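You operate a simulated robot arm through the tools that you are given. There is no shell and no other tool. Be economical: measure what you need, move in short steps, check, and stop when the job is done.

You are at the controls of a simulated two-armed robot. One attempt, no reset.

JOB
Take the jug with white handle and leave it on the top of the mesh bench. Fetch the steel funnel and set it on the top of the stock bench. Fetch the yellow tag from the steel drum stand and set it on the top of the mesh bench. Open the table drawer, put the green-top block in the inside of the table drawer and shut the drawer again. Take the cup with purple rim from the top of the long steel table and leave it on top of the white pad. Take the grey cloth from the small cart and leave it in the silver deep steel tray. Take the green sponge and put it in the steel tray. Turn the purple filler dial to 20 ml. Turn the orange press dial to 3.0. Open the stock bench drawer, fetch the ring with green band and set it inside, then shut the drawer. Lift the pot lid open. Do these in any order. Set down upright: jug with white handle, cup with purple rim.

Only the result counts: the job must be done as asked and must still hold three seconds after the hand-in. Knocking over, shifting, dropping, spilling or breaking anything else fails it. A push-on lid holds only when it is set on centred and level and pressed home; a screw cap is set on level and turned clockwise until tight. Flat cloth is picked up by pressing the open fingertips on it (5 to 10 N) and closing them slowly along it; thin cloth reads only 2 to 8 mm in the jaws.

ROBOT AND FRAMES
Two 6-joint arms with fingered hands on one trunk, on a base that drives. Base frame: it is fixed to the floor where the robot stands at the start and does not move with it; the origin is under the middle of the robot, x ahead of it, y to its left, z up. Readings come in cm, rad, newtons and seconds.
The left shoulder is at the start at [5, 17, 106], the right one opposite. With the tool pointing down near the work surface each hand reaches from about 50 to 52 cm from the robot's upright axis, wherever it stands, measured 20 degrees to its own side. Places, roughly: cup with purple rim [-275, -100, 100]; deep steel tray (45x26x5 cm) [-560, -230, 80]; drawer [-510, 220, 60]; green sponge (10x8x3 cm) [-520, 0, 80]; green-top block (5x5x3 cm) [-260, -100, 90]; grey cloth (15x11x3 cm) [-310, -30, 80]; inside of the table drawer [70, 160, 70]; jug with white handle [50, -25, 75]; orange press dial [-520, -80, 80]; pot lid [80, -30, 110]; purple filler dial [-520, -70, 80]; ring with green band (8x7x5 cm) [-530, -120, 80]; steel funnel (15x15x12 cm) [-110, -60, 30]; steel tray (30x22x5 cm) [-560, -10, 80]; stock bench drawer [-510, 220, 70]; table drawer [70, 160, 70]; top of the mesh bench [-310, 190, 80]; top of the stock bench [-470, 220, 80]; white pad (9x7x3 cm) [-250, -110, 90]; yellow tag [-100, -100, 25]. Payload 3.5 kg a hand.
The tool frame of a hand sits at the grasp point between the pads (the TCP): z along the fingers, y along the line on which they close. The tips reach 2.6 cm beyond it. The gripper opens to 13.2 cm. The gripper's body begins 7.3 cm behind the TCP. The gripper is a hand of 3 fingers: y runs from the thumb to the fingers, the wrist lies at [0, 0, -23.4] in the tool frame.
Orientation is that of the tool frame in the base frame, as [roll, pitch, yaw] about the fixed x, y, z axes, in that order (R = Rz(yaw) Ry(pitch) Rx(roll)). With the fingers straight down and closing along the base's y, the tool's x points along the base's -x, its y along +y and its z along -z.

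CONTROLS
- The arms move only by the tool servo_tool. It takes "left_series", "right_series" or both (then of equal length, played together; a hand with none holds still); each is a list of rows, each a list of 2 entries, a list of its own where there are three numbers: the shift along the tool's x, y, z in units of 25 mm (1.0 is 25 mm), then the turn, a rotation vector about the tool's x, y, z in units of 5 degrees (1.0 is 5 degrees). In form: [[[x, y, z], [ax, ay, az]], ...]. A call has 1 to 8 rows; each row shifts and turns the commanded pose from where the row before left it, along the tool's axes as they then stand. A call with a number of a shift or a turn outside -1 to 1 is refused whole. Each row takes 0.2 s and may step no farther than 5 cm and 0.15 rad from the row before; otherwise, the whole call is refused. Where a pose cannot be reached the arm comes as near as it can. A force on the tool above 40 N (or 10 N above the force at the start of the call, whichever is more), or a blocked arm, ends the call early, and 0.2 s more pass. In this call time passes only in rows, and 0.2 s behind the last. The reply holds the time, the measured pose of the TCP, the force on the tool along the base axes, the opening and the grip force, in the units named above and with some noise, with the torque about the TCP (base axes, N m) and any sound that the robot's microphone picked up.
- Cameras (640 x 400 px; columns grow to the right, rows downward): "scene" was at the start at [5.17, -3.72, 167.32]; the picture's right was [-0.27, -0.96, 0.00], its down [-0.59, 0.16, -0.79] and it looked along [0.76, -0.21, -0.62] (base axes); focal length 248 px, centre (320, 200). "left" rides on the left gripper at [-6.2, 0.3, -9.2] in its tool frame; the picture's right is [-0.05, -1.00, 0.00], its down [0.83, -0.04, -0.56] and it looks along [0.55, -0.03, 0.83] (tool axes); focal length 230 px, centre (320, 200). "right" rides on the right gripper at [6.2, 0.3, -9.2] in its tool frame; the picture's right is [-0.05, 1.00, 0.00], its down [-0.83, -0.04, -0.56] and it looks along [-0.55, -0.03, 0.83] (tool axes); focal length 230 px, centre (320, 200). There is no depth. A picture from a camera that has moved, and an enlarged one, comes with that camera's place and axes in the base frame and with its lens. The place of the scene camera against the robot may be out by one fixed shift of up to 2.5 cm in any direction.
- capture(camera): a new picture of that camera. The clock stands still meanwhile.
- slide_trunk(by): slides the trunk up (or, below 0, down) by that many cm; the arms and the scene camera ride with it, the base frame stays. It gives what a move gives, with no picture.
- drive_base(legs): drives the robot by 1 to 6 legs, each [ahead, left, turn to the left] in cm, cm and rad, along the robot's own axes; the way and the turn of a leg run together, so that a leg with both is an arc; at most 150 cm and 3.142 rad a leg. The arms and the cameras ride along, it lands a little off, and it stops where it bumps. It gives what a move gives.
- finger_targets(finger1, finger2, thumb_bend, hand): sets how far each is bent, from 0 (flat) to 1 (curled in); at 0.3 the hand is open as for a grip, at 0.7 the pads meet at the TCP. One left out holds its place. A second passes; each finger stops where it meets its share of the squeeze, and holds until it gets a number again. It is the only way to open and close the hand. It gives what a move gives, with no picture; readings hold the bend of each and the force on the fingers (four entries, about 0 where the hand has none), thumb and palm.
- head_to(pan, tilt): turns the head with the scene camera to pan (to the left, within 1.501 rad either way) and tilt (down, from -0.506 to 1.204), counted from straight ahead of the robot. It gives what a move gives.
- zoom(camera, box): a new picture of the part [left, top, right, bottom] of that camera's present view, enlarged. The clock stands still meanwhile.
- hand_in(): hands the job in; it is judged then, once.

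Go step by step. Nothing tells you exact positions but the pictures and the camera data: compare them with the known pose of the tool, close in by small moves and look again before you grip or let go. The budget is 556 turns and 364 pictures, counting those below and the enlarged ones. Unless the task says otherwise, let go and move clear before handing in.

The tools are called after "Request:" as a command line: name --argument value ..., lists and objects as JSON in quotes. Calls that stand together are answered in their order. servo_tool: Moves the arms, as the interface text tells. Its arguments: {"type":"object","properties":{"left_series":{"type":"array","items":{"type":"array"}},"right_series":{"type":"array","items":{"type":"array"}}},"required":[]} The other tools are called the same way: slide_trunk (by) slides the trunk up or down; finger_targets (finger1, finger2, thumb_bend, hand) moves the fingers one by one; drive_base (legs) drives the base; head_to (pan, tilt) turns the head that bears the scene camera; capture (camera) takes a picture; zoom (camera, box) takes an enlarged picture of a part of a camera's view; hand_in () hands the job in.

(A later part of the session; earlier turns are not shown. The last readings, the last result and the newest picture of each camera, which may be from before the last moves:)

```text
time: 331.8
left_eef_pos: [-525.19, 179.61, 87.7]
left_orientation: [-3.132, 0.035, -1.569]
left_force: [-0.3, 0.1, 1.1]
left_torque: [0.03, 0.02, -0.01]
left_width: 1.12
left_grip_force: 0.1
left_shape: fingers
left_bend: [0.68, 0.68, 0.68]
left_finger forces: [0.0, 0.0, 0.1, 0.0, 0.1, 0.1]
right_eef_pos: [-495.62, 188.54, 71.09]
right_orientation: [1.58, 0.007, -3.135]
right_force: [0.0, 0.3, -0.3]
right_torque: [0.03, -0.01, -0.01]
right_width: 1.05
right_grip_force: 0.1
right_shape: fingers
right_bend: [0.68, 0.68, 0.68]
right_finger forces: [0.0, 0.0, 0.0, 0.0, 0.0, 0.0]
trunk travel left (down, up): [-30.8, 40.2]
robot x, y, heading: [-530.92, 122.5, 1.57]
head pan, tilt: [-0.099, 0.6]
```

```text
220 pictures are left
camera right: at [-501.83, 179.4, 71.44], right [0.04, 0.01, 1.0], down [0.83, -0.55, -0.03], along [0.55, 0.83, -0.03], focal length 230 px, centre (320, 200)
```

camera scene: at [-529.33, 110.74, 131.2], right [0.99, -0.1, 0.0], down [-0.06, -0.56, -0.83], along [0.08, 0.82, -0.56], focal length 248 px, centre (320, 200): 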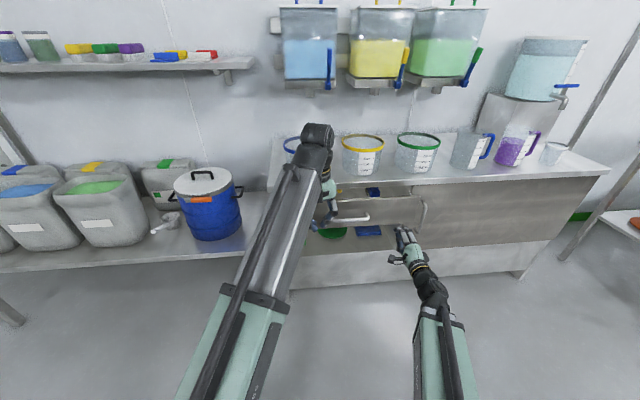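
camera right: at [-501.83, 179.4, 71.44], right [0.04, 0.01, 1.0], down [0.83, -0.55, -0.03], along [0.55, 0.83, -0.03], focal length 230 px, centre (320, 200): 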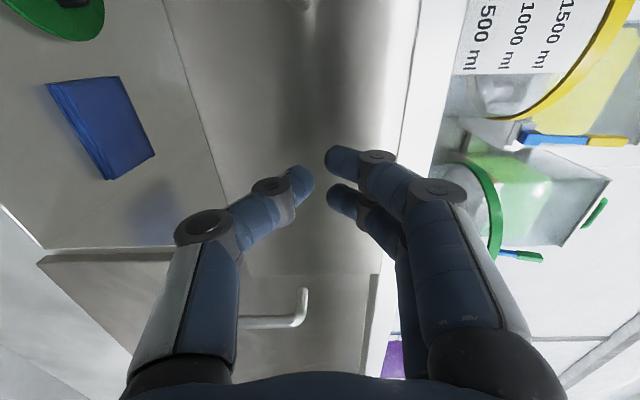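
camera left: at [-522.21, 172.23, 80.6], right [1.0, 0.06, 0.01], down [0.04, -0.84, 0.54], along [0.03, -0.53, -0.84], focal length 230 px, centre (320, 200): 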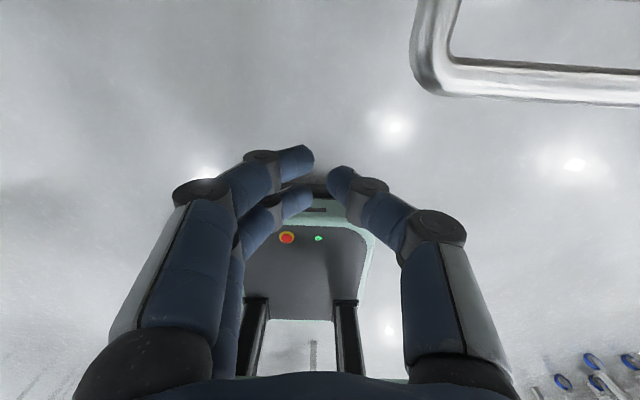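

Request:
drive_base --legs '[[4, 0, 0]]'

Request:
drive_base --legs '[[3, 0, 0]]'

Request:
drive_base --legs '[[3, 0, 0]]'

Request:
capture --camera "right"

Request:
capture --camera "scene"

```text
time: 332.6
left_eef_pos: [-525.25, 183.4, 87.64]
left_orientation: [-3.131, 0.035, -1.569]
left_force: [-0.3, -0.6, 0.0]
left_torque: [0.02, 0.01, -0.01]
left_width: 1.14
left_grip_force: 0.0
left_shape: fingers
left_bend: [0.68, 0.68, 0.68]
left_finger forces: [0.1, 0.1, 0.0, 0.0, 0.0, 0.0]
right_eef_pos: [-495.67, 192.69, 71.19]
right_orientation: [1.581, 0.009, -3.135]
right_force: [0.6, 0.2, -0.1]
right_torque: [0.02, 0.01, 0.01]
right_width: 1.05
right_grip_force: 0.1
right_shape: fingers
right_bend: [0.68, 0.68, 0.68]
right_finger forces: [0.0, 0.0, 0.1, 0.0, 0.0, 0.1]
trunk travel left (down, up): [-30.8, 40.2]
robot x, y, heading: [-530.99, 126.45, 1.57]
head pan, tilt: [-0.099, 0.6]
```

```text
time: 333.6
left_eef_pos: [-525.22, 186.21, 87.75]
left_orientation: [-3.133, 0.034, -1.57]
left_force: [0.4, -0.2, 0.7]
left_torque: [-0.04, 0.02, 0.0]
left_width: 1.14
left_grip_force: 0.1
left_shape: fingers
left_bend: [0.68, 0.68, 0.68]
left_finger forces: [0.0, 0.0, 0.1, 0.0, 0.0, 0.1]
right_eef_pos: [-495.66, 195.29, 71.15]
right_orientation: [1.579, 0.009, -3.135]
right_force: [-1.0, -2.8, -0.3]
right_torque: [0.0, 0.01, -0.02]
right_width: 1.03
right_grip_force: 1.9
right_shape: fingers
right_bend: [0.68, 0.68, 0.68]
right_finger forces: [0.4, 1.1, 0.0, 0.0, 1.8, 0.0]
trunk travel left (down, up): [-30.8, 40.2]
robot x, y, heading: [-530.92, 129.35, 1.567]
head pan, tilt: [-0.099, 0.6]
stopped in leg 1: the force on the tool passed its limit at 49 N (the readings are from after the stop); the commanded pose is now the measured one
```

```text
time: 334.3
left_eef_pos: [-525.15, 186.67, 87.76]
left_orientation: [-3.133, 0.034, -1.569]
left_force: [0.1, 0.3, 0.0]
left_torque: [0.02, -0.04, 0.02]
left_width: 1.12
left_grip_force: 0.1
left_shape: fingers
left_bend: [0.68, 0.68, 0.68]
left_finger forces: [0.1, 0.0, 0.1, 0.0, 0.1, 0.0]
right_eef_pos: [-495.61, 195.23, 70.93]
right_orientation: [1.582, 0.008, -3.139]
right_force: [-2.6, -16.9, -0.6]
right_torque: [-0.04, -0.01, 0.02]
right_width: 0.78
right_grip_force: 8.3
right_shape: fingers
right_bend: [0.7, 0.7, 0.69]
right_finger forces: [3.8, 4.4, 0.0, 0.1, 8.6, 0.0]
trunk travel left (down, up): [-30.8, 40.2]
robot x, y, heading: [-530.94, 129.84, 1.569]
head pan, tilt: [-0.099, 0.6]
stopped in leg 1: the force on the tool passed its limit at 79 N (the readings are from after the stop); the commanded pose is now the measured one
```

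```text
219 pictures are left
camera right: at [-501.82, 186.09, 71.3], right [0.04, 0.01, 1.0], down [0.83, -0.55, -0.03], along [0.55, 0.83, -0.04], focal length 230 px, centre (320, 200)
```

right: 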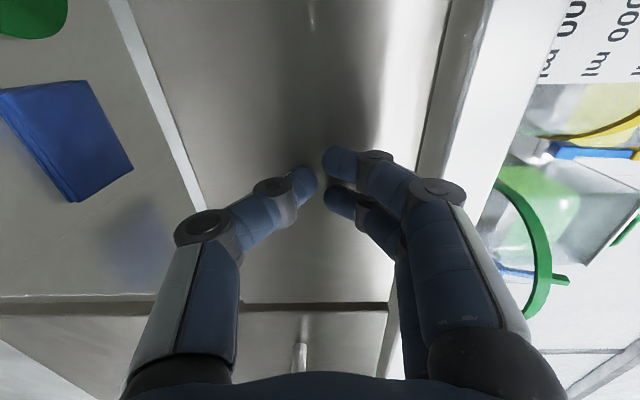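

```text
218 pictures are left
camera scene: at [-529.31, 133.12, 131.2], right [0.99, -0.1, 0.0], down [-0.06, -0.56, -0.83], along [0.08, 0.82, -0.56], focal length 248 px, centre (320, 200)
```

scene: 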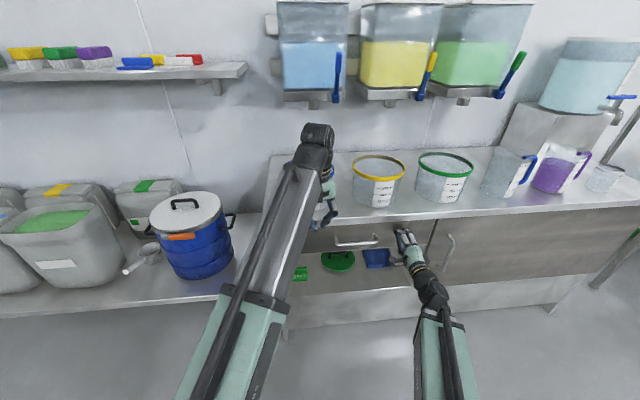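

The drawer is fully shut. I back away, raise the trunk and turn the right hand back to pointing down.

Request:
drive_base --legs '[[-35, 0, 0]]'

Request:
slide_trunk --by 40

Request:
servo_tool --right_series '[[[0, 0, 0], [0.98, 0.98, -0.98]], [[0, 0, 0], [0.98, 0.98, -0.98]], [[0, 0, 0], [0.98, 0.98, -0.98]], [[0, 0, 0], [0.98, 0.98, -0.98]], [[0, 0, 0], [0.98, 0.98, -0.98]], [[0, 0, 0], [0.98, 0.98, -0.98]], [[0, 0, 0], [0.98, 0.98, -0.98]], [[0, 0, 0], [0.98, 0.98, -0.98]]]'

Request:
servo_tool --right_series '[[[0, 0, 0], [0.98, 0.98, -0.98]], [[0, 0, 0], [0.98, 0.98, -0.98]], [[0, 0, 0], [0.98, 0.98, -0.98]], [[0, 0, 0], [0.98, 0.98, -0.98]], [[0, 0, 0], [0.98, 0.98, -0.98]], [[0, 0, 0], [0.98, 0.98, -0.98]]]'

Request:
finger_targets --hand "left" --finger1 0.3 --finger2 0.3 --thumb_bend 0.3

Request:
finger_targets --hand "right" --finger1 0.3 --finger2 0.3 --thumb_bend 0.3

```text
time: 336.6
left_eef_pos: [-525.34, 152.37, 87.61]
left_orientation: [-3.132, 0.034, -1.571]
left_force: [-0.1, 0.8, 0.2]
left_torque: [-0.01, -0.01, 0.01]
left_width: 1.12
left_grip_force: 0.0
left_shape: fingers
left_bend: [0.68, 0.68, 0.68]
left_finger forces: [0.1, 0.0, 0.0, 0.0, 0.1, 0.0]
right_eef_pos: [-495.72, 160.97, 70.86]
right_orientation: [1.586, 0.009, -3.138]
right_force: [0.0, -0.3, 0.5]
right_torque: [0.02, -0.02, 0.04]
right_width: 1.0
right_grip_force: 0.1
right_shape: fingers
right_bend: [0.68, 0.68, 0.68]
right_finger forces: [0.0, 0.0, 0.0, 0.0, 0.1, 0.0]
trunk travel left (down, up): [-30.8, 40.2]
robot x, y, heading: [-530.9, 95.74, 1.568]
head pan, tilt: [-0.099, 0.6]
```

```text
time: 340.4
left_eef_pos: [-525.13, 152.41, 127.67]
left_orientation: [-3.135, 0.036, -1.571]
left_force: [0.2, -0.1, -0.5]
left_torque: [-0.03, 0.04, 0.03]
left_width: 1.15
left_grip_force: 0.0
left_shape: fingers
left_bend: [0.68, 0.68, 0.68]
left_finger forces: [0.0, 0.1, 0.0, 0.1, 0.0, 0.1]
right_eef_pos: [-495.78, 161.04, 111.0]
right_orientation: [1.585, 0.009, -3.139]
right_force: [-1.3, 0.3, 0.1]
right_torque: [0.02, 0.04, 0.04]
right_width: 1.04
right_grip_force: 0.0
right_shape: fingers
right_bend: [0.68, 0.68, 0.68]
right_finger forces: [0.0, 0.1, 0.0, 0.0, 0.0, 0.0]
trunk travel left (down, up): [-70.8, 0.2]
robot x, y, heading: [-531.31, 95.65, 1.57]
head pan, tilt: [-0.099, 0.6]
```

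```text
time: 342.2
left_eef_pos: [-525.25, 152.3, 127.79]
left_orientation: [-3.132, 0.036, -1.57]
left_force: [-0.2, -0.4, 0.1]
left_torque: [-0.02, -0.01, 0.0]
left_width: 1.17
left_grip_force: 0.0
left_shape: fingers
left_bend: [0.68, 0.68, 0.68]
left_finger forces: [0.0, 0.1, 0.1, 0.0, 0.0, 0.0]
right_eef_pos: [-495.81, 161.04, 110.85]
right_orientation: [2.492, 0.327, -2.227]
right_force: [0.4, -0.8, -0.5]
right_torque: [-0.02, 0.0, 0.0]
right_width: 1.03
right_grip_force: 0.0
right_shape: fingers
right_bend: [0.68, 0.68, 0.68]
right_finger forces: [0.0, 0.1, 0.0, 0.0, 0.1, 0.0]
trunk travel left (down, up): [-70.8, 0.2]
robot x, y, heading: [-531.22, 95.4, 1.57]
head pan, tilt: [-0.099, 0.6]
```

```text
time: 343.6
left_eef_pos: [-525.29, 152.43, 127.74]
left_orientation: [-3.133, 0.036, -1.57]
left_force: [-0.2, 0.2, 0.1]
left_torque: [0.0, -0.02, -0.04]
left_width: 1.14
left_grip_force: 0.0
left_shape: fingers
left_bend: [0.68, 0.68, 0.68]
left_finger forces: [0.1, 0.1, 0.0, 0.0, 0.0, 0.0]
right_eef_pos: [-495.69, 161.17, 111.0]
right_orientation: [3.141, -0.004, -1.578]
right_force: [0.2, 0.1, -0.5]
right_torque: [0.0, 0.01, -0.01]
right_width: 1.05
right_grip_force: 0.1
right_shape: fingers
right_bend: [0.68, 0.68, 0.68]
right_finger forces: [0.1, 0.0, 0.0, 0.0, 0.0, 0.0]
trunk travel left (down, up): [-70.8, 0.2]
robot x, y, heading: [-531.02, 95.09, 1.57]
head pan, tilt: [-0.099, 0.6]
```

```text
time: 344.6
left_eef_pos: [-525.25, 152.45, 127.66]
left_orientation: [-3.133, 0.035, -1.571]
left_force: [-0.2, -0.3, 0.1]
left_torque: [0.01, 0.03, 0.0]
left_width: 13.39
left_grip_force: 0.1
left_shape: fingers
left_bend: [0.3, 0.3, 0.3]
left_finger forces: [0.0, 0.0, 0.0, 0.0, 0.0, 0.0]
right_eef_pos: [-495.64, 161.02, 110.87]
right_orientation: [3.138, -0.002, -1.577]
right_force: [-0.5, 0.3, 0.3]
right_torque: [-0.03, 0.03, 0.01]
right_width: 1.03
right_grip_force: 0.0
right_shape: fingers
right_bend: [0.68, 0.68, 0.68]
right_finger forces: [0.1, 0.1, 0.1, 0.0, 0.0, 0.0]
trunk travel left (down, up): [-70.8, 0.2]
robot x, y, heading: [-531.28, 95.33, 1.562]
head pan, tilt: [-0.099, 0.6]
```

```text
time: 345.6
left_eef_pos: [-525.19, 152.38, 127.74]
left_orientation: [-3.133, 0.036, -1.571]
left_force: [-0.1, -0.1, -0.3]
left_torque: [0.05, 0.01, -0.01]
left_width: 13.41
left_grip_force: 0.0
left_shape: fingers
left_bend: [0.3, 0.3, 0.3]
left_finger forces: [0.0, 0.1, 0.1, 0.0, 0.0, 0.1]
right_eef_pos: [-495.72, 160.97, 110.74]
right_orientation: [3.136, 0.0, -1.578]
right_force: [-0.7, 0.3, 0.3]
right_torque: [-0.01, -0.02, 0.01]
right_width: 13.38
right_grip_force: 0.1
right_shape: fingers
right_bend: [0.3, 0.3, 0.3]
right_finger forces: [0.0, 0.0, 0.0, 0.0, 0.0, 0.0]
trunk travel left (down, up): [-70.8, 0.2]
robot x, y, heading: [-531.12, 95.85, 1.57]
head pan, tilt: [-0.099, 0.6]
```

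Next is the grey cloth on the small cart near [-309, -29]. I turn east, drive over and strafe in front of the cart.

Request:
drive_base --legs '[[0, 0, -1.571], [120, 0, 0], [0, -65, 0], [0, -55, 0]]'

Request:
head_to --pan -0.2 --tilt 0.7

Request:
capture --camera "scene"

Request:
capture --camera "right"

```text
time: 361.3
left_eef_pos: [-354.2, -26.93, 127.59]
left_orientation: [-3.132, 0.035, -3.129]
left_force: [0.4, -0.2, 0.5]
left_torque: [0.04, -0.03, 0.06]
left_width: 13.4
left_grip_force: 0.1
left_shape: fingers
left_bend: [0.3, 0.3, 0.3]
left_finger forces: [0.0, 0.0, 0.1, 0.1, 0.0, 0.0]
right_eef_pos: [-345.33, -56.3, 110.81]
right_orientation: [3.137, -0.002, -3.136]
right_force: [0.3, 0.1, 0.5]
right_torque: [-0.02, -0.01, 0.01]
right_width: 13.39
right_grip_force: 0.0
right_shape: fingers
right_bend: [0.3, 0.3, 0.3]
right_finger forces: [0.0, 0.1, 0.1, 0.1, 0.0, 0.1]
trunk travel left (down, up): [-70.8, 0.2]
robot x, y, heading: [-411.11, -21.61, 0.01]
head pan, tilt: [-0.099, 0.6]
```

```text
time: 362.0
left_eef_pos: [-354.39, -26.83, 127.65]
left_orientation: [-3.134, 0.034, -3.129]
left_force: [0.5, -0.4, 0.1]
left_torque: [-0.02, 0.0, 0.02]
left_width: 13.42
left_grip_force: 0.0
left_shape: fingers
left_bend: [0.3, 0.3, 0.3]
left_finger forces: [0.0, 0.0, 0.1, 0.0, 0.1, 0.0]
right_eef_pos: [-345.33, -56.23, 110.88]
right_orientation: [3.137, -0.001, -3.137]
right_force: [0.3, -0.3, -0.3]
right_torque: [0.02, 0.0, 0.0]
right_width: 13.39
right_grip_force: 0.0
right_shape: fingers
right_bend: [0.3, 0.3, 0.3]
right_finger forces: [0.0, 0.0, 0.1, 0.0, 0.1, 0.1]
trunk travel left (down, up): [-70.8, 0.2]
robot x, y, heading: [-411.1, -21.76, 0.004]
head pan, tilt: [-0.201, 0.7]
```

```text
217 pictures are left
camera scene: at [-406.11, -24.68, 170.33], right [-0.19, -0.98, 0.0], down [-0.63, 0.12, -0.77], along [0.75, -0.15, -0.64], focal length 248 px, centre (320, 200)
```

scene: 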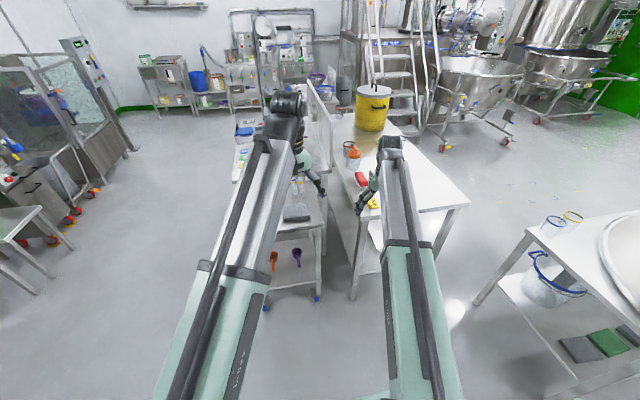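

```text
216 pictures are left
camera right: at [-351.5, -55.88, 120.07], right [0.05, 1.0, 0.0], down [0.83, -0.04, 0.55], along [0.55, -0.02, -0.83], focal length 230 px, centre (320, 200)
```

right: 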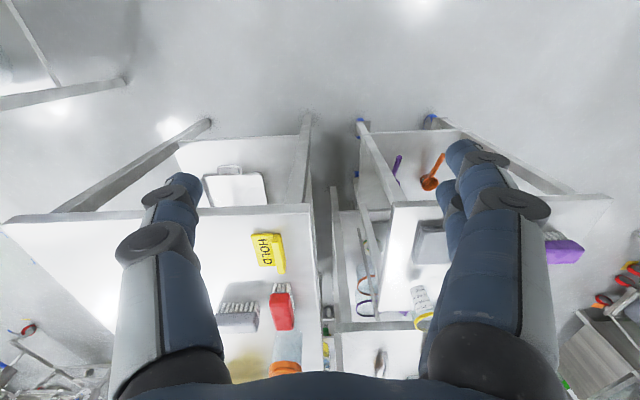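

The cloth lies on the cart at about [-311, -31]. I bring the right hand above it.

Request:
drive_base --legs '[[0, 25, 0], [30, 0, 0]]'

Request:
capture --camera "right"

```text
time: 365.4
left_eef_pos: [-324.92, -1.2, 127.64]
left_orientation: [-3.133, 0.034, -3.123]
left_force: [0.5, 0.5, 0.1]
left_torque: [-0.01, 0.04, 0.01]
left_width: 13.38
left_grip_force: 0.0
left_shape: fingers
left_bend: [0.3, 0.3, 0.3]
left_finger forces: [0.1, 0.0, 0.1, 0.1, 0.0, 0.0]
right_eef_pos: [-315.71, -30.55, 110.78]
right_orientation: [3.14, 0.0, -3.132]
right_force: [-0.1, 0.1, 0.1]
right_torque: [0.02, 0.03, 0.0]
right_width: 13.39
right_grip_force: 0.1
right_shape: fingers
right_bend: [0.3, 0.3, 0.3]
right_finger forces: [0.1, 0.0, 0.0, 0.0, 0.0, 0.0]
trunk travel left (down, up): [-70.8, 0.2]
robot x, y, heading: [-381.87, 3.49, 0.013]
head pan, tilt: [-0.201, 0.7]
```

```text
215 pictures are left
camera right: at [-321.89, -30.28, 120.0], right [0.04, 1.0, 0.0], down [0.83, -0.04, 0.55], along [0.55, -0.02, -0.83], focal length 230 px, centre (320, 200)
```

right: 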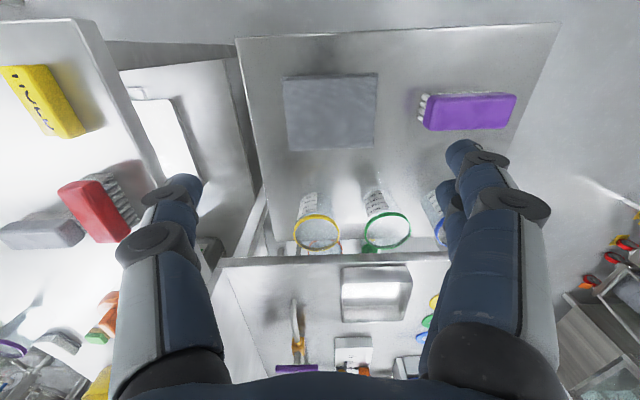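

The cloth is flat, 15 cm across my closing axis. I centre over it with fingers about 10 cm apart and lower.

Request:
finger_targets --hand "right" --finger1 0.38 --finger2 0.38 --thumb_bend 0.38

Request:
servo_tool --right_series '[[[-0.8, 0.7, 0.5], [0, 0, 0]], [[-0.3, 0, 1], [0, 0, 0]], [[0, 0, 1], [0, 0, 0]], [[0, 0, 1], [0, 0, 0]], [[0, 0, 1], [0, 0, 0]], [[0, 0, 1], [0, 0, 0]], [[0, 0, 1], [0, 0, 0]], [[0, 0, 1], [0, 0, 0]]]'

Request:
capture --camera "right"

```text
time: 366.4
left_eef_pos: [-325.09, -1.14, 127.57]
left_orientation: [-3.133, 0.037, -3.122]
left_force: [0.1, 0.1, -0.1]
left_torque: [0.0, -0.01, -0.02]
left_width: 13.38
left_grip_force: 0.0
left_shape: fingers
left_bend: [0.3, 0.3, 0.3]
left_finger forces: [0.0, 0.0, 0.1, 0.1, 0.0, 0.1]
right_eef_pos: [-315.8, -30.66, 110.93]
right_orientation: [3.138, 0.0, -3.132]
right_force: [1.0, 0.1, 0.4]
right_torque: [-0.01, 0.0, 0.04]
right_width: 10.87
right_grip_force: 0.0
right_shape: fingers
right_bend: [0.38, 0.38, 0.38]
right_finger forces: [0.0, 0.0, 0.0, 0.1, 0.0, 0.1]
trunk travel left (down, up): [-70.8, 0.2]
robot x, y, heading: [-381.85, 3.22, 0.017]
head pan, tilt: [-0.201, 0.7]
```

```text
time: 368.2
left_eef_pos: [-324.99, -1.22, 127.63]
left_orientation: [-3.135, 0.036, -3.123]
left_force: [0.3, 0.2, 0.0]
left_torque: [0.0, 0.02, 0.05]
left_width: 13.4
left_grip_force: 0.2
left_shape: fingers
left_bend: [0.3, 0.3, 0.3]
left_finger forces: [0.0, 0.1, 0.1, 0.0, 0.1, 0.1]
right_eef_pos: [-313.05, -28.8, 91.99]
right_orientation: [3.139, -0.001, -3.131]
right_force: [0.3, -0.6, -0.8]
right_torque: [-0.01, 0.02, 0.02]
right_width: 10.87
right_grip_force: 0.0
right_shape: fingers
right_bend: [0.38, 0.38, 0.38]
right_finger forces: [0.1, 0.1, 0.0, 0.0, 0.0, 0.0]
trunk travel left (down, up): [-70.8, 0.2]
robot x, y, heading: [-382.14, 3.31, 0.018]
head pan, tilt: [-0.201, 0.7]
```

```text
214 pictures are left
camera right: at [-319.28, -28.44, 101.19], right [0.04, 1.0, 0.0], down [0.83, -0.04, 0.55], along [0.55, -0.02, -0.83], focal length 230 px, centre (320, 200)
```

right: 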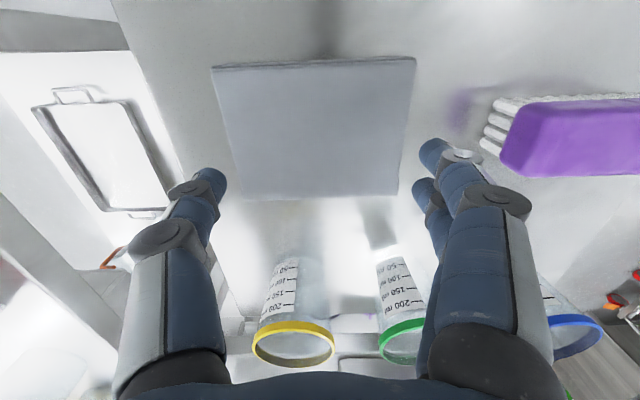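

Request:
servo_tool --right_series '[[[0.4, 0, 0.8], [0, 0, 0]], [[0, 0, 0.8], [0, 0, 0]], [[0, 0, 0.3], [0, 0, 0]]]'

Request:
servo_tool --right_series '[[[0, 0, 0.15], [0, 0, 0]]]'

```text
time: 369.0
left_eef_pos: [-324.92, -1.22, 127.73]
left_orientation: [-3.134, 0.035, -3.122]
left_force: [0.3, -0.5, 0.5]
left_torque: [0.01, 0.02, -0.03]
left_width: 13.35
left_grip_force: 0.1
left_shape: fingers
left_bend: [0.3, 0.3, 0.3]
left_finger forces: [0.0, 0.0, 0.1, 0.0, 0.0, 0.0]
right_eef_pos: [-314.15, -28.72, 87.28]
right_orientation: [3.138, -0.004, -3.131]
right_force: [0.5, 0.2, -1.6]
right_torque: [0.04, 0.0, 0.02]
right_width: 10.89
right_grip_force: 0.1
right_shape: fingers
right_bend: [0.38, 0.38, 0.38]
right_finger forces: [0.1, 0.0, 0.1, 0.0, 0.0, 0.0]
trunk travel left (down, up): [-70.8, 0.2]
robot x, y, heading: [-382.2, 3.67, 0.015]
head pan, tilt: [-0.201, 0.7]
```

```text
time: 369.4
left_eef_pos: [-324.98, -1.25, 127.66]
left_orientation: [-3.13, 0.036, -3.123]
left_force: [-0.6, -0.2, 0.8]
left_torque: [0.01, -0.03, 0.0]
left_width: 13.41
left_grip_force: 0.1
left_shape: fingers
left_bend: [0.3, 0.3, 0.3]
left_finger forces: [0.1, 0.0, 0.0, 0.0, 0.0, 0.0]
right_eef_pos: [-314.18, -28.78, 87.17]
right_orientation: [3.137, 0.0, -3.132]
right_force: [0.3, 0.5, 10.1]
right_torque: [-0.06, -0.01, -0.03]
right_width: 10.92
right_grip_force: 4.6
right_shape: fingers
right_bend: [0.38, 0.38, 0.38]
right_finger forces: [2.5, 2.1, 0.1, 0.1, 5.6, 0.0]
trunk travel left (down, up): [-70.8, 0.2]
robot x, y, heading: [-381.91, 3.7, 0.015]
head pan, tilt: [-0.201, 0.7]
```

About 10 N on the cloth. I close in small steps, compensating height.

Request:
finger_targets --hand "right" --finger1 0.42 --finger2 0.42 --thumb_bend 0.42

Request:
capture --camera "right"

```text
time: 370.4
left_eef_pos: [-325.2, -1.13, 127.8]
left_orientation: [-3.13, 0.035, -3.122]
left_force: [0.6, -0.4, 0.7]
left_torque: [-0.01, 0.01, 0.01]
left_width: 13.39
left_grip_force: 0.1
left_shape: fingers
left_bend: [0.3, 0.3, 0.3]
left_finger forces: [0.0, 0.0, 0.0, 0.1, 0.0, 0.0]
right_eef_pos: [-314.13, -28.76, 87.25]
right_orientation: [3.138, 0.003, -3.13]
right_force: [4.0, -0.8, 20.9]
right_torque: [0.48, -0.11, -0.04]
right_width: 10.72
right_grip_force: 10.7
right_shape: fingers
right_bend: [0.39, 0.39, 0.4]
right_finger forces: [7.5, 7.1, 0.0, 0.0, 6.3, 0.0]
trunk travel left (down, up): [-70.8, 0.2]
robot x, y, heading: [-381.98, 3.52, 0.016]
head pan, tilt: [-0.201, 0.7]
```

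```text
213 pictures are left
camera right: at [-320.41, -28.45, 96.28], right [0.04, 1.0, 0.0], down [0.83, -0.04, 0.56], along [0.56, -0.02, -0.83], focal length 230 px, centre (320, 200)
```

right: 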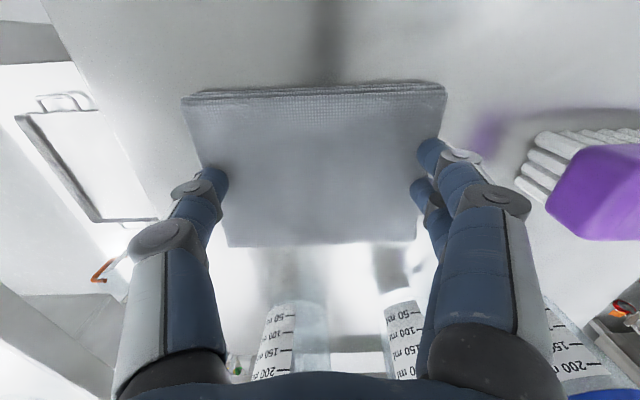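

Request:
servo_tool --right_series '[[[0, 0, -0.12], [0, 0, 0]]]'

Request:
finger_targets --hand "right" --finger1 0.46 --finger2 0.46 --thumb_bend 0.46

Request:
capture --camera "right"

```text
time: 370.8
left_eef_pos: [-324.96, -1.19, 127.62]
left_orientation: [-3.132, 0.035, -3.122]
left_force: [0.1, 0.2, -0.6]
left_torque: [0.02, 0.02, 0.02]
left_width: 13.41
left_grip_force: 0.2
left_shape: fingers
left_bend: [0.3, 0.3, 0.3]
left_finger forces: [0.1, 0.0, 0.0, 0.0, 0.0, 0.1]
right_eef_pos: [-314.27, -28.84, 87.28]
right_orientation: [3.137, -0.004, -3.131]
right_force: [-0.1, 0.3, 8.4]
right_torque: [0.07, -0.04, -0.02]
right_width: 10.39
right_grip_force: 3.6
right_shape: fingers
right_bend: [0.4, 0.39, 0.41]
right_finger forces: [2.2, 2.2, 0.0, 0.0, 3.1, 0.1]
trunk travel left (down, up): [-70.8, 0.2]
robot x, y, heading: [-381.84, 3.47, 0.014]
head pan, tilt: [-0.201, 0.7]
```

```text
time: 371.8
left_eef_pos: [-325.07, -1.17, 127.75]
left_orientation: [-3.131, 0.034, -3.122]
left_force: [0.7, -0.5, 0.2]
left_torque: [0.0, 0.01, -0.01]
left_width: 13.42
left_grip_force: 0.0
left_shape: fingers
left_bend: [0.3, 0.3, 0.3]
left_finger forces: [0.0, 0.0, 0.0, 0.1, 0.0, 0.0]
right_eef_pos: [-314.06, -28.83, 87.25]
right_orientation: [3.139, -0.001, -3.13]
right_force: [-2.2, -0.2, 10.6]
right_torque: [0.05, 0.05, 0.03]
right_width: 8.93
right_grip_force: 4.8
right_shape: fingers
right_bend: [0.44, 0.44, 0.45]
right_finger forces: [2.8, 2.8, 0.1, 0.1, 4.6, 0.0]
trunk travel left (down, up): [-70.8, 0.2]
robot x, y, heading: [-381.65, 3.73, 0.017]
head pan, tilt: [-0.201, 0.7]
```

```text
212 pictures are left
camera right: at [-320.35, -28.45, 96.49], right [0.04, 1.0, 0.0], down [0.83, -0.04, 0.55], along [0.55, -0.02, -0.83], focal length 230 px, centre (320, 200)
```

right: 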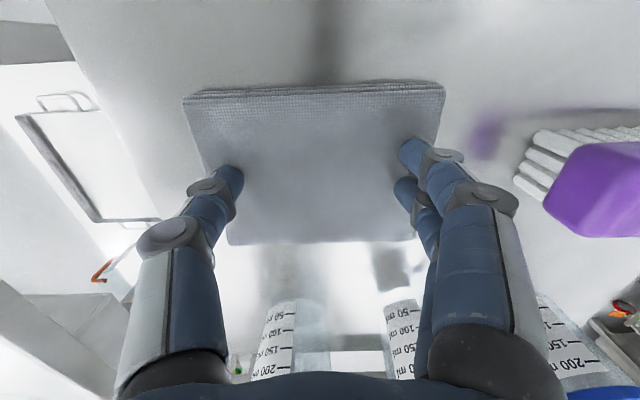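

Force stays near 10 N while the tips slide inwards. I continue closing in steps.

Request:
finger_targets --hand "right" --finger1 0.51 --finger2 0.51 --thumb_bend 0.51

Request:
finger_targets --hand "right" --finger1 0.56 --finger2 0.56 --thumb_bend 0.56

Request:
capture --camera "right"

```text
time: 372.8
left_eef_pos: [-325.1, -1.09, 127.85]
left_orientation: [-3.131, 0.035, -3.124]
left_force: [-0.6, 0.1, 0.5]
left_torque: [0.02, -0.02, 0.03]
left_width: 13.4
left_grip_force: 0.1
left_shape: fingers
left_bend: [0.3, 0.3, 0.3]
left_finger forces: [0.0, 0.1, 0.0, 0.0, 0.1, 0.1]
right_eef_pos: [-314.11, -28.75, 87.44]
right_orientation: [3.138, 0.001, -3.131]
right_force: [3.1, 1.0, 21.4]
right_torque: [0.54, -0.07, -0.07]
right_width: 7.41
right_grip_force: 10.8
right_shape: fingers
right_bend: [0.49, 0.49, 0.5]
right_finger forces: [8.2, 8.1, 0.0, 0.0, 5.4, 0.0]
trunk travel left (down, up): [-70.8, 0.2]
robot x, y, heading: [-381.96, 3.5, 0.018]
head pan, tilt: [-0.201, 0.7]
```

```text
time: 373.8
left_eef_pos: [-325.13, -1.22, 127.95]
left_orientation: [-3.132, 0.037, -3.124]
left_force: [0.3, 0.5, -0.9]
left_torque: [0.01, -0.01, -0.01]
left_width: 13.42
left_grip_force: 0.1
left_shape: fingers
left_bend: [0.3, 0.3, 0.3]
left_finger forces: [0.0, 0.0, 0.0, 0.1, 0.0, 0.0]
right_eef_pos: [-314.18, -28.77, 87.47]
right_orientation: [3.139, 0.002, -3.131]
right_force: [2.3, 1.7, 28.0]
right_torque: [0.08, -0.05, -0.06]
right_width: 6.16
right_grip_force: 13.7
right_shape: fingers
right_bend: [0.53, 0.53, 0.55]
right_finger forces: [7.3, 6.8, 0.0, 0.0, 13.1, 0.0]
trunk travel left (down, up): [-70.8, 0.2]
robot x, y, heading: [-382.04, 3.5, 0.018]
head pan, tilt: [-0.201, 0.7]
```

```text
211 pictures are left
camera right: at [-320.4, -28.4, 96.62], right [0.04, 1.0, 0.0], down [0.83, -0.04, 0.56], along [0.56, -0.02, -0.83], focal length 230 px, centre (320, 200)
```

right: 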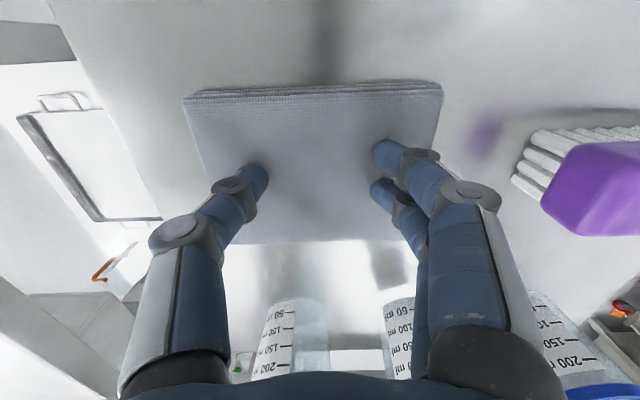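

Request:
servo_tool --right_series '[[[0, 0, -0.1], [0, 0, 0]]]'

Request:
finger_targets --hand "right" --finger1 0.6 --finger2 0.6 --thumb_bend 0.6

Request:
finger_targets --hand "right" --finger1 0.65 --finger2 0.65 --thumb_bend 0.65

Request:
capture --camera "right"

```text
time: 374.2
left_eef_pos: [-324.95, -1.24, 127.84]
left_orientation: [-3.13, 0.034, -3.121]
left_force: [0.0, 0.2, -0.1]
left_torque: [0.0, 0.02, -0.02]
left_width: 13.4
left_grip_force: 0.1
left_shape: fingers
left_bend: [0.3, 0.3, 0.3]
left_finger forces: [0.0, 0.0, 0.1, 0.0, 0.0, 0.0]
right_eef_pos: [-314.25, -28.79, 87.49]
right_orientation: [3.138, -0.002, -3.131]
right_force: [1.5, -1.1, 12.9]
right_torque: [-0.21, -0.06, 0.08]
right_width: 5.46
right_grip_force: 5.7
right_shape: fingers
right_bend: [0.55, 0.54, 0.55]
right_finger forces: [1.2, 2.7, 0.1, 0.0, 7.8, 0.0]
trunk travel left (down, up): [-70.8, 0.2]
robot x, y, heading: [-381.64, 3.5, 0.016]
head pan, tilt: [-0.201, 0.7]
```

```text
time: 375.2
left_eef_pos: [-324.99, -1.22, 127.68]
left_orientation: [-3.133, 0.036, -3.122]
left_force: [0.6, 0.2, -0.1]
left_torque: [-0.01, 0.01, -0.01]
left_width: 13.4
left_grip_force: 0.2
left_shape: fingers
left_bend: [0.3, 0.3, 0.3]
left_finger forces: [0.0, 0.0, 0.0, 0.1, 0.0, 0.0]
right_eef_pos: [-314.01, -28.77, 87.45]
right_orientation: [3.138, -0.002, -3.132]
right_force: [0.7, 0.2, 0.0]
right_torque: [0.02, -0.02, -0.03]
right_width: 3.56
right_grip_force: 0.0
right_shape: fingers
right_bend: [0.6, 0.6, 0.6]
right_finger forces: [0.0, 0.0, 0.0, 0.0, 0.0, 0.0]
trunk travel left (down, up): [-70.8, 0.2]
robot x, y, heading: [-382.11, 3.78, 0.014]
head pan, tilt: [-0.201, 0.7]
```

```text
time: 376.2
left_eef_pos: [-325.05, -1.3, 127.67]
left_orientation: [-3.134, 0.033, -3.121]
left_force: [1.0, 0.2, -1.0]
left_torque: [0.0, -0.02, 0.0]
left_width: 13.42
left_grip_force: 0.0
left_shape: fingers
left_bend: [0.3, 0.3, 0.3]
left_finger forces: [0.1, 0.0, 0.0, 0.0, 0.0, 0.1]
right_eef_pos: [-314.12, -28.77, 87.56]
right_orientation: [3.14, -0.002, -3.131]
right_force: [-0.7, -0.2, 0.3]
right_torque: [0.0, 0.03, 0.0]
right_width: 1.98
right_grip_force: 0.1
right_shape: fingers
right_bend: [0.65, 0.65, 0.65]
right_finger forces: [0.0, 0.0, 0.1, 0.1, 0.1, 0.0]
trunk travel left (down, up): [-70.8, 0.2]
robot x, y, heading: [-382.19, 3.95, 0.018]
head pan, tilt: [-0.201, 0.7]
```

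```text
210 pictures are left
camera right: at [-320.3, -28.48, 96.72], right [0.04, 1.0, 0.0], down [0.83, -0.04, 0.55], along [0.55, -0.02, -0.83], focal length 230 px, centre (320, 200)
```

right: 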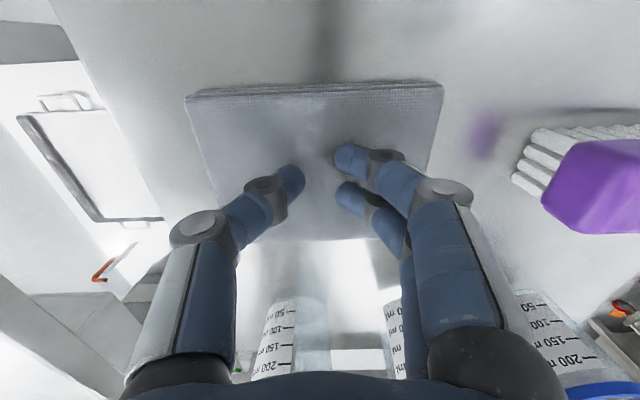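

Contact was lost near the end. I reopen to 4 cm, press again to about 8 N and close from there.

Request:
finger_targets --hand "right" --finger1 0.55 --finger2 0.55 --thumb_bend 0.55

Request:
servo_tool --right_series '[[[0, 0, 0.12], [0, 0, 0]]]'

Request:
finger_targets --hand "right" --finger1 0.6 --finger2 0.6 --thumb_bend 0.6

```text
time: 377.2
left_eef_pos: [-324.95, -1.26, 127.59]
left_orientation: [-3.131, 0.035, -3.122]
left_force: [0.1, 0.3, 0.6]
left_torque: [-0.07, 0.0, 0.0]
left_width: 13.4
left_grip_force: 0.0
left_shape: fingers
left_bend: [0.3, 0.3, 0.3]
left_finger forces: [0.0, 0.0, 0.0, 0.1, 0.0, 0.0]
right_eef_pos: [-314.18, -28.87, 87.56]
right_orientation: [3.139, -0.002, -3.133]
right_force: [0.6, 0.2, -0.9]
right_torque: [0.01, -0.01, -0.02]
right_width: 5.07
right_grip_force: 0.1
right_shape: fingers
right_bend: [0.55, 0.55, 0.55]
right_finger forces: [0.1, 0.0, 0.0, 0.0, 0.1, 0.0]
trunk travel left (down, up): [-70.8, 0.2]
robot x, y, heading: [-382.09, 3.56, 0.012]
head pan, tilt: [-0.201, 0.7]
```

```text
time: 377.6
left_eef_pos: [-325.1, -1.21, 127.94]
left_orientation: [-3.13, 0.035, -3.123]
left_force: [-0.1, 1.0, 0.0]
left_torque: [0.0, 0.02, 0.02]
left_width: 13.39
left_grip_force: 0.0
left_shape: fingers
left_bend: [0.3, 0.3, 0.3]
left_finger forces: [0.0, 0.0, 0.0, 0.1, 0.1, 0.1]
right_eef_pos: [-314.13, -28.72, 87.51]
right_orientation: [3.141, 0.002, -3.133]
right_force: [-1.2, -0.3, 14.3]
right_torque: [-0.33, 0.01, 0.03]
right_width: 5.06
right_grip_force: 6.6
right_shape: fingers
right_bend: [0.55, 0.55, 0.55]
right_finger forces: [1.5, 1.4, 0.1, 0.1, 11.0, 0.0]
trunk travel left (down, up): [-70.8, 0.2]
robot x, y, heading: [-381.85, 3.63, 0.016]
head pan, tilt: [-0.201, 0.7]
```

```text
time: 378.6
left_eef_pos: [-325.16, -1.3, 127.75]
left_orientation: [-3.131, 0.035, -3.122]
left_force: [-0.3, 0.4, 0.1]
left_torque: [-0.02, -0.02, 0.0]
left_width: 13.38
left_grip_force: 0.1
left_shape: fingers
left_bend: [0.3, 0.3, 0.3]
left_finger forces: [0.0, 0.0, 0.1, 0.0, 0.0, 0.0]
right_eef_pos: [-314.2, -28.8, 87.37]
right_orientation: [3.14, 0.003, -3.131]
right_force: [3.7, -6.0, 20.4]
right_torque: [-0.92, -0.09, 0.14]
right_width: 4.26
right_grip_force: 10.0
right_shape: fingers
right_bend: [0.6, 0.6, 0.59]
right_finger forces: [0.0, 0.1, 0.0, 0.1, 19.9, 0.0]
trunk travel left (down, up): [-70.8, 0.2]
robot x, y, heading: [-382.2, 3.7, 0.021]
head pan, tilt: [-0.201, 0.7]
```

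Request:
finger_targets --hand "right" --finger1 0.68 --finger2 0.68 --thumb_bend 0.62

Request:
finger_targets --hand "right" --finger1 0.74 --finger2 0.74 --thumb_bend 0.7

Request:
capture --camera "right"

```text
time: 379.6
left_eef_pos: [-325.27, -1.26, 127.73]
left_orientation: [-3.131, 0.036, -3.123]
left_force: [0.7, -1.4, -0.5]
left_torque: [-0.01, 0.01, 0.02]
left_width: 13.37
left_grip_force: 0.1
left_shape: fingers
left_bend: [0.3, 0.3, 0.3]
left_finger forces: [0.1, 0.0, 0.1, 0.0, 0.0, 0.0]
right_eef_pos: [-314.18, -28.64, 87.36]
right_orientation: [3.136, 0.0, -3.131]
right_force: [2.6, -7.4, 22.3]
right_torque: [-0.98, -0.11, 0.09]
right_width: 2.92
right_grip_force: 10.2
right_shape: fingers
right_bend: [0.68, 0.68, 0.61]
right_finger forces: [0.1, 0.1, 0.1, 0.0, 21.2, 0.1]
trunk travel left (down, up): [-70.8, 0.2]
robot x, y, heading: [-382.35, 3.64, 0.017]
head pan, tilt: [-0.201, 0.7]
```

```text
time: 380.6
left_eef_pos: [-325.0, -1.28, 127.68]
left_orientation: [-3.133, 0.035, -3.123]
left_force: [0.9, -0.5, 0.4]
left_torque: [0.03, 0.02, 0.03]
left_width: 13.4
left_grip_force: 0.1
left_shape: fingers
left_bend: [0.3, 0.3, 0.3]
left_finger forces: [0.0, 0.0, 0.0, 0.0, 0.0, 0.0]
right_eef_pos: [-314.08, -28.67, 87.27]
right_orientation: [3.138, -0.003, -3.131]
right_force: [0.2, -0.6, 0.8]
right_torque: [0.03, 0.0, 0.0]
right_width: 0.12
right_grip_force: 0.2
right_shape: fingers
right_bend: [0.74, 0.74, 0.7]
right_finger forces: [0.0, 0.0, 0.0, 0.0, 0.0, 0.1]
trunk travel left (down, up): [-70.8, 0.2]
robot x, y, heading: [-382.21, 3.88, 0.018]
head pan, tilt: [-0.201, 0.7]
```

```text
209 pictures are left
camera right: at [-320.31, -28.44, 96.42], right [0.04, 1.0, 0.0], down [0.83, -0.04, 0.55], along [0.55, -0.02, -0.83], focal length 230 px, centre (320, 200)
```

right: 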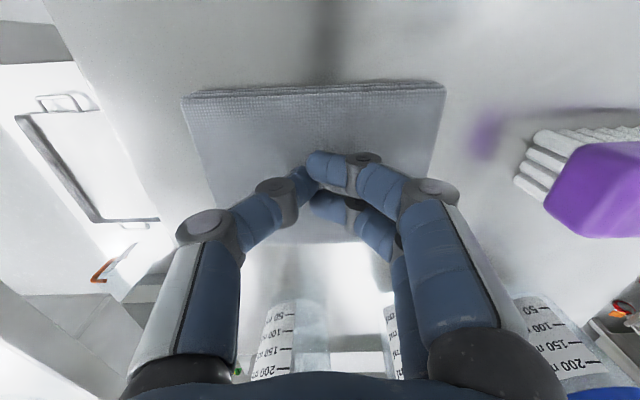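

It is a stiff folded stack, so I'll grip it across its 10-11 cm side. I rise, open and yaw the hand 90°.

Request:
servo_tool --right_series '[[[0, 0, -1], [0, 0, 0]], [[0, 0, -1], [0, 0, 0]], [[0, 0, -1], [0, 0, 1]], [[0, 0, 0], [0, 0, 1]], [[0, 0, 0], [0, 0, 1]], [[0, 0, 0], [0, 0, 1]], [[0, 0, 0], [0, 0, 1]], [[0, 0, 0], [0, 0, 1]]]'

Request:
servo_tool --right_series '[[[0, 0, 0], [0, 0, 1]], [[0, 0, 0], [0, 0, 1]], [[0, 0, 0], [0, 0, 1]], [[0, 0, 0], [0, 0, 1]], [[0, 0, 0], [0, 0, 1]], [[0, 0, 0], [0, 0, 1]], [[0, 0, 0], [0, 0, 1]], [[0, 0, 0], [0, 0, 1]]]'

Request:
servo_tool --right_series '[[[0, 0, 0], [0, 0, 1]], [[0, 0, 0], [0, 0, 1]], [[0, 0, 0], [0, 0, 1]], [[0, 0, 0], [0, 0, 1]]]'

Request:
finger_targets --hand "right" --finger1 0.31 --finger2 0.31 --thumb_bend 0.31

Request:
capture --camera "right"

```text
time: 382.4
left_eef_pos: [-324.89, -1.27, 127.72]
left_orientation: [-3.133, 0.035, -3.121]
left_force: [0.8, -0.7, 0.8]
left_torque: [-0.02, 0.01, 0.02]
left_width: 13.41
left_grip_force: 0.0
left_shape: fingers
left_bend: [0.3, 0.3, 0.3]
left_finger forces: [0.1, 0.0, 0.0, 0.0, 0.1, 0.0]
right_eef_pos: [-314.06, -28.71, 94.8]
right_orientation: [3.141, -0.003, 2.626]
right_force: [-0.4, -0.7, 0.3]
right_torque: [0.03, -0.01, 0.01]
right_width: 0.11
right_grip_force: 0.1
right_shape: fingers
right_bend: [0.74, 0.74, 0.7]
right_finger forces: [0.0, 0.0, 0.1, 0.0, 0.0, 0.1]
trunk travel left (down, up): [-70.8, 0.2]
robot x, y, heading: [-382.24, 3.5, 0.017]
head pan, tilt: [-0.201, 0.7]
```

```text
time: 384.2
left_eef_pos: [-325.04, -1.24, 127.79]
left_orientation: [-3.132, 0.036, -3.123]
left_force: [-1.1, 1.1, -0.2]
left_torque: [-0.02, 0.02, 0.03]
left_width: 13.39
left_grip_force: 0.1
left_shape: fingers
left_bend: [0.3, 0.3, 0.3]
left_finger forces: [0.1, 0.1, 0.0, 0.0, 0.1, 0.0]
right_eef_pos: [-314.18, -28.87, 94.7]
right_orientation: [3.141, -0.004, 1.928]
right_force: [-0.3, -0.4, -0.1]
right_torque: [-0.01, 0.01, 0.0]
right_width: 0.16
right_grip_force: 0.2
right_shape: fingers
right_bend: [0.74, 0.74, 0.7]
right_finger forces: [0.1, 0.0, 0.1, 0.0, 0.0, 0.1]
trunk travel left (down, up): [-70.8, 0.2]
robot x, y, heading: [-382.14, 3.74, 0.013]
head pan, tilt: [-0.201, 0.7]
```

```text
time: 385.2
left_eef_pos: [-324.97, -1.3, 127.76]
left_orientation: [-3.131, 0.036, -3.123]
left_force: [-0.2, 0.1, 0.1]
left_torque: [-0.02, -0.01, 0.0]
left_width: 13.41
left_grip_force: 0.1
left_shape: fingers
left_bend: [0.3, 0.3, 0.3]
left_finger forces: [0.1, 0.1, 0.0, 0.0, 0.0, 0.0]
right_eef_pos: [-314.21, -28.71, 94.75]
right_orientation: [-3.14, -0.002, 1.58]
right_force: [0.4, 0.3, -0.1]
right_torque: [0.0, -0.01, 0.0]
right_width: 0.12
right_grip_force: 0.1
right_shape: fingers
right_bend: [0.74, 0.74, 0.7]
right_finger forces: [0.0, 0.0, 0.1, 0.0, 0.1, 0.1]
trunk travel left (down, up): [-70.8, 0.2]
robot x, y, heading: [-382.41, 3.42, 0.013]
head pan, tilt: [-0.201, 0.7]
```

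```text
time: 386.2
left_eef_pos: [-324.98, -1.14, 127.78]
left_orientation: [-3.132, 0.033, -3.121]
left_force: [0.2, -0.8, 0.3]
left_torque: [-0.01, -0.04, -0.04]
left_width: 13.41
left_grip_force: 0.1
left_shape: fingers
left_bend: [0.3, 0.3, 0.3]
left_finger forces: [0.0, 0.0, 0.1, 0.1, 0.0, 0.1]
right_eef_pos: [-314.24, -28.62, 94.82]
right_orientation: [-3.14, -0.003, 1.582]
right_force: [0.0, 0.3, -1.0]
right_torque: [0.02, 0.0, 0.0]
right_width: 13.08
right_grip_force: 0.1
right_shape: fingers
right_bend: [0.31, 0.31, 0.31]
right_finger forces: [0.1, 0.0, 0.0, 0.0, 0.0, 0.0]
trunk travel left (down, up): [-70.8, 0.2]
robot x, y, heading: [-381.9, 3.53, 0.016]
head pan, tilt: [-0.201, 0.7]
```

```text
208 pictures are left
camera right: at [-313.92, -22.52, 103.98], right [1.0, -0.04, 0.0], down [-0.03, -0.83, 0.55], along [-0.02, -0.55, -0.83], focal length 230 px, centre (320, 200)
```

right: 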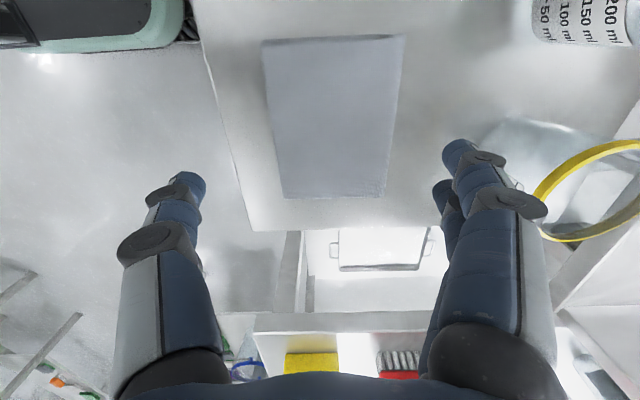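

Request:
servo_tool --right_series '[[[0.3, 0.2, 0.9], [0, 0, 0]], [[0, 0, 0.9], [0, 0, 0]], [[0, 0, 0.9], [0, 0, 0]], [[0, 0, 0.4], [0, 0, 0]]]'

Request:
servo_tool --right_series '[[[0, 0, 0.2], [0, 0, 0]], [[0, 0, 0.2], [0, 0, 0]]]'

Request:
capture --camera "right"

```text
time: 387.2
left_eef_pos: [-324.94, -1.12, 127.79]
left_orientation: [-3.133, 0.035, -3.123]
left_force: [0.9, 0.0, -0.3]
left_torque: [0.0, 0.01, 0.0]
left_width: 13.39
left_grip_force: 0.0
left_shape: fingers
left_bend: [0.3, 0.3, 0.3]
left_finger forces: [0.0, 0.1, 0.0, 0.0, 0.1, 0.0]
right_eef_pos: [-313.62, -27.95, 87.02]
right_orientation: [-3.141, -0.004, 1.581]
right_force: [-0.2, 0.1, 0.1]
right_torque: [0.03, 0.02, 0.0]
right_width: 13.06
right_grip_force: 0.0
right_shape: fingers
right_bend: [0.31, 0.31, 0.31]
right_finger forces: [0.0, 0.0, 0.0, 0.0, 0.1, 0.0]
trunk travel left (down, up): [-70.8, 0.2]
robot x, y, heading: [-382.19, 3.99, 0.013]
head pan, tilt: [-0.201, 0.7]
```

```text
time: 387.8
left_eef_pos: [-325.04, -1.18, 127.77]
left_orientation: [-3.133, 0.036, -3.122]
left_force: [0.7, 0.0, -0.8]
left_torque: [0.0, -0.02, 0.0]
left_width: 13.41
left_grip_force: 0.1
left_shape: fingers
left_bend: [0.3, 0.3, 0.3]
left_finger forces: [0.0, 0.1, 0.1, 0.0, 0.0, 0.0]
right_eef_pos: [-313.66, -28.0, 85.98]
right_orientation: [-3.14, -0.005, 1.581]
right_force: [0.6, 1.0, 0.6]
right_torque: [-0.02, -0.02, 0.02]
right_width: 13.11
right_grip_force: 0.1
right_shape: fingers
right_bend: [0.31, 0.31, 0.31]
right_finger forces: [0.0, 0.0, 0.0, 0.1, 0.0, 0.0]
trunk travel left (down, up): [-70.8, 0.2]
robot x, y, heading: [-382.25, 4.14, 0.015]
head pan, tilt: [-0.201, 0.7]
```

```text
207 pictures are left
camera right: at [-313.42, -21.76, 95.17], right [1.0, -0.04, 0.0], down [-0.03, -0.83, 0.55], along [-0.02, -0.55, -0.83], focal length 230 px, centre (320, 200)
```

right: 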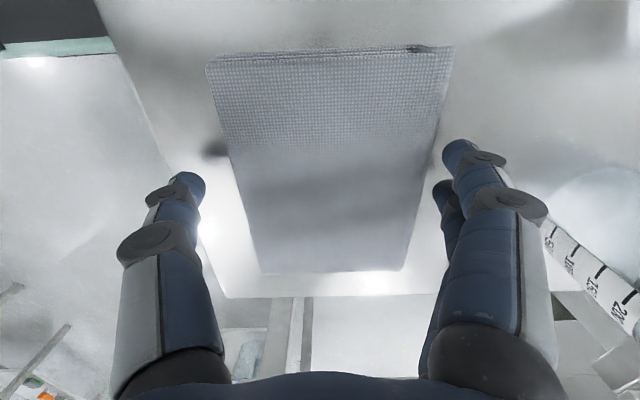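

Request:
servo_tool --right_series '[[[0, 0, 0.2], [0, 0, 0]], [[0, 0, 0.2], [0, 0, 0]], [[0, 0, 0.2], [0, 0, 0]], [[0, 0, 0.2], [0, 0, 0]]]'

```text
time: 388.8
left_eef_pos: [-325.26, -1.09, 127.85]
left_orientation: [-3.132, 0.036, -3.123]
left_force: [0.1, 0.4, 0.1]
left_torque: [-0.02, 0.01, 0.01]
left_width: 13.39
left_grip_force: 0.0
left_shape: fingers
left_bend: [0.3, 0.3, 0.3]
left_finger forces: [0.0, 0.1, 0.0, 0.0, 0.0, 0.0]
right_eef_pos: [-313.78, -27.94, 84.41]
right_orientation: [3.138, 0.0, 1.581]
right_force: [-3.3, -2.1, 27.0]
right_torque: [-0.06, -0.45, -0.03]
right_width: 13.25
right_grip_force: 13.0
right_shape: fingers
right_bend: [0.31, 0.31, 0.31]
right_finger forces: [7.9, 8.6, 0.0, 0.1, 9.8, 0.1]
trunk travel left (down, up): [-70.8, 0.2]
robot x, y, heading: [-381.86, 3.57, 0.015]
head pan, tilt: [-0.201, 0.7]
```

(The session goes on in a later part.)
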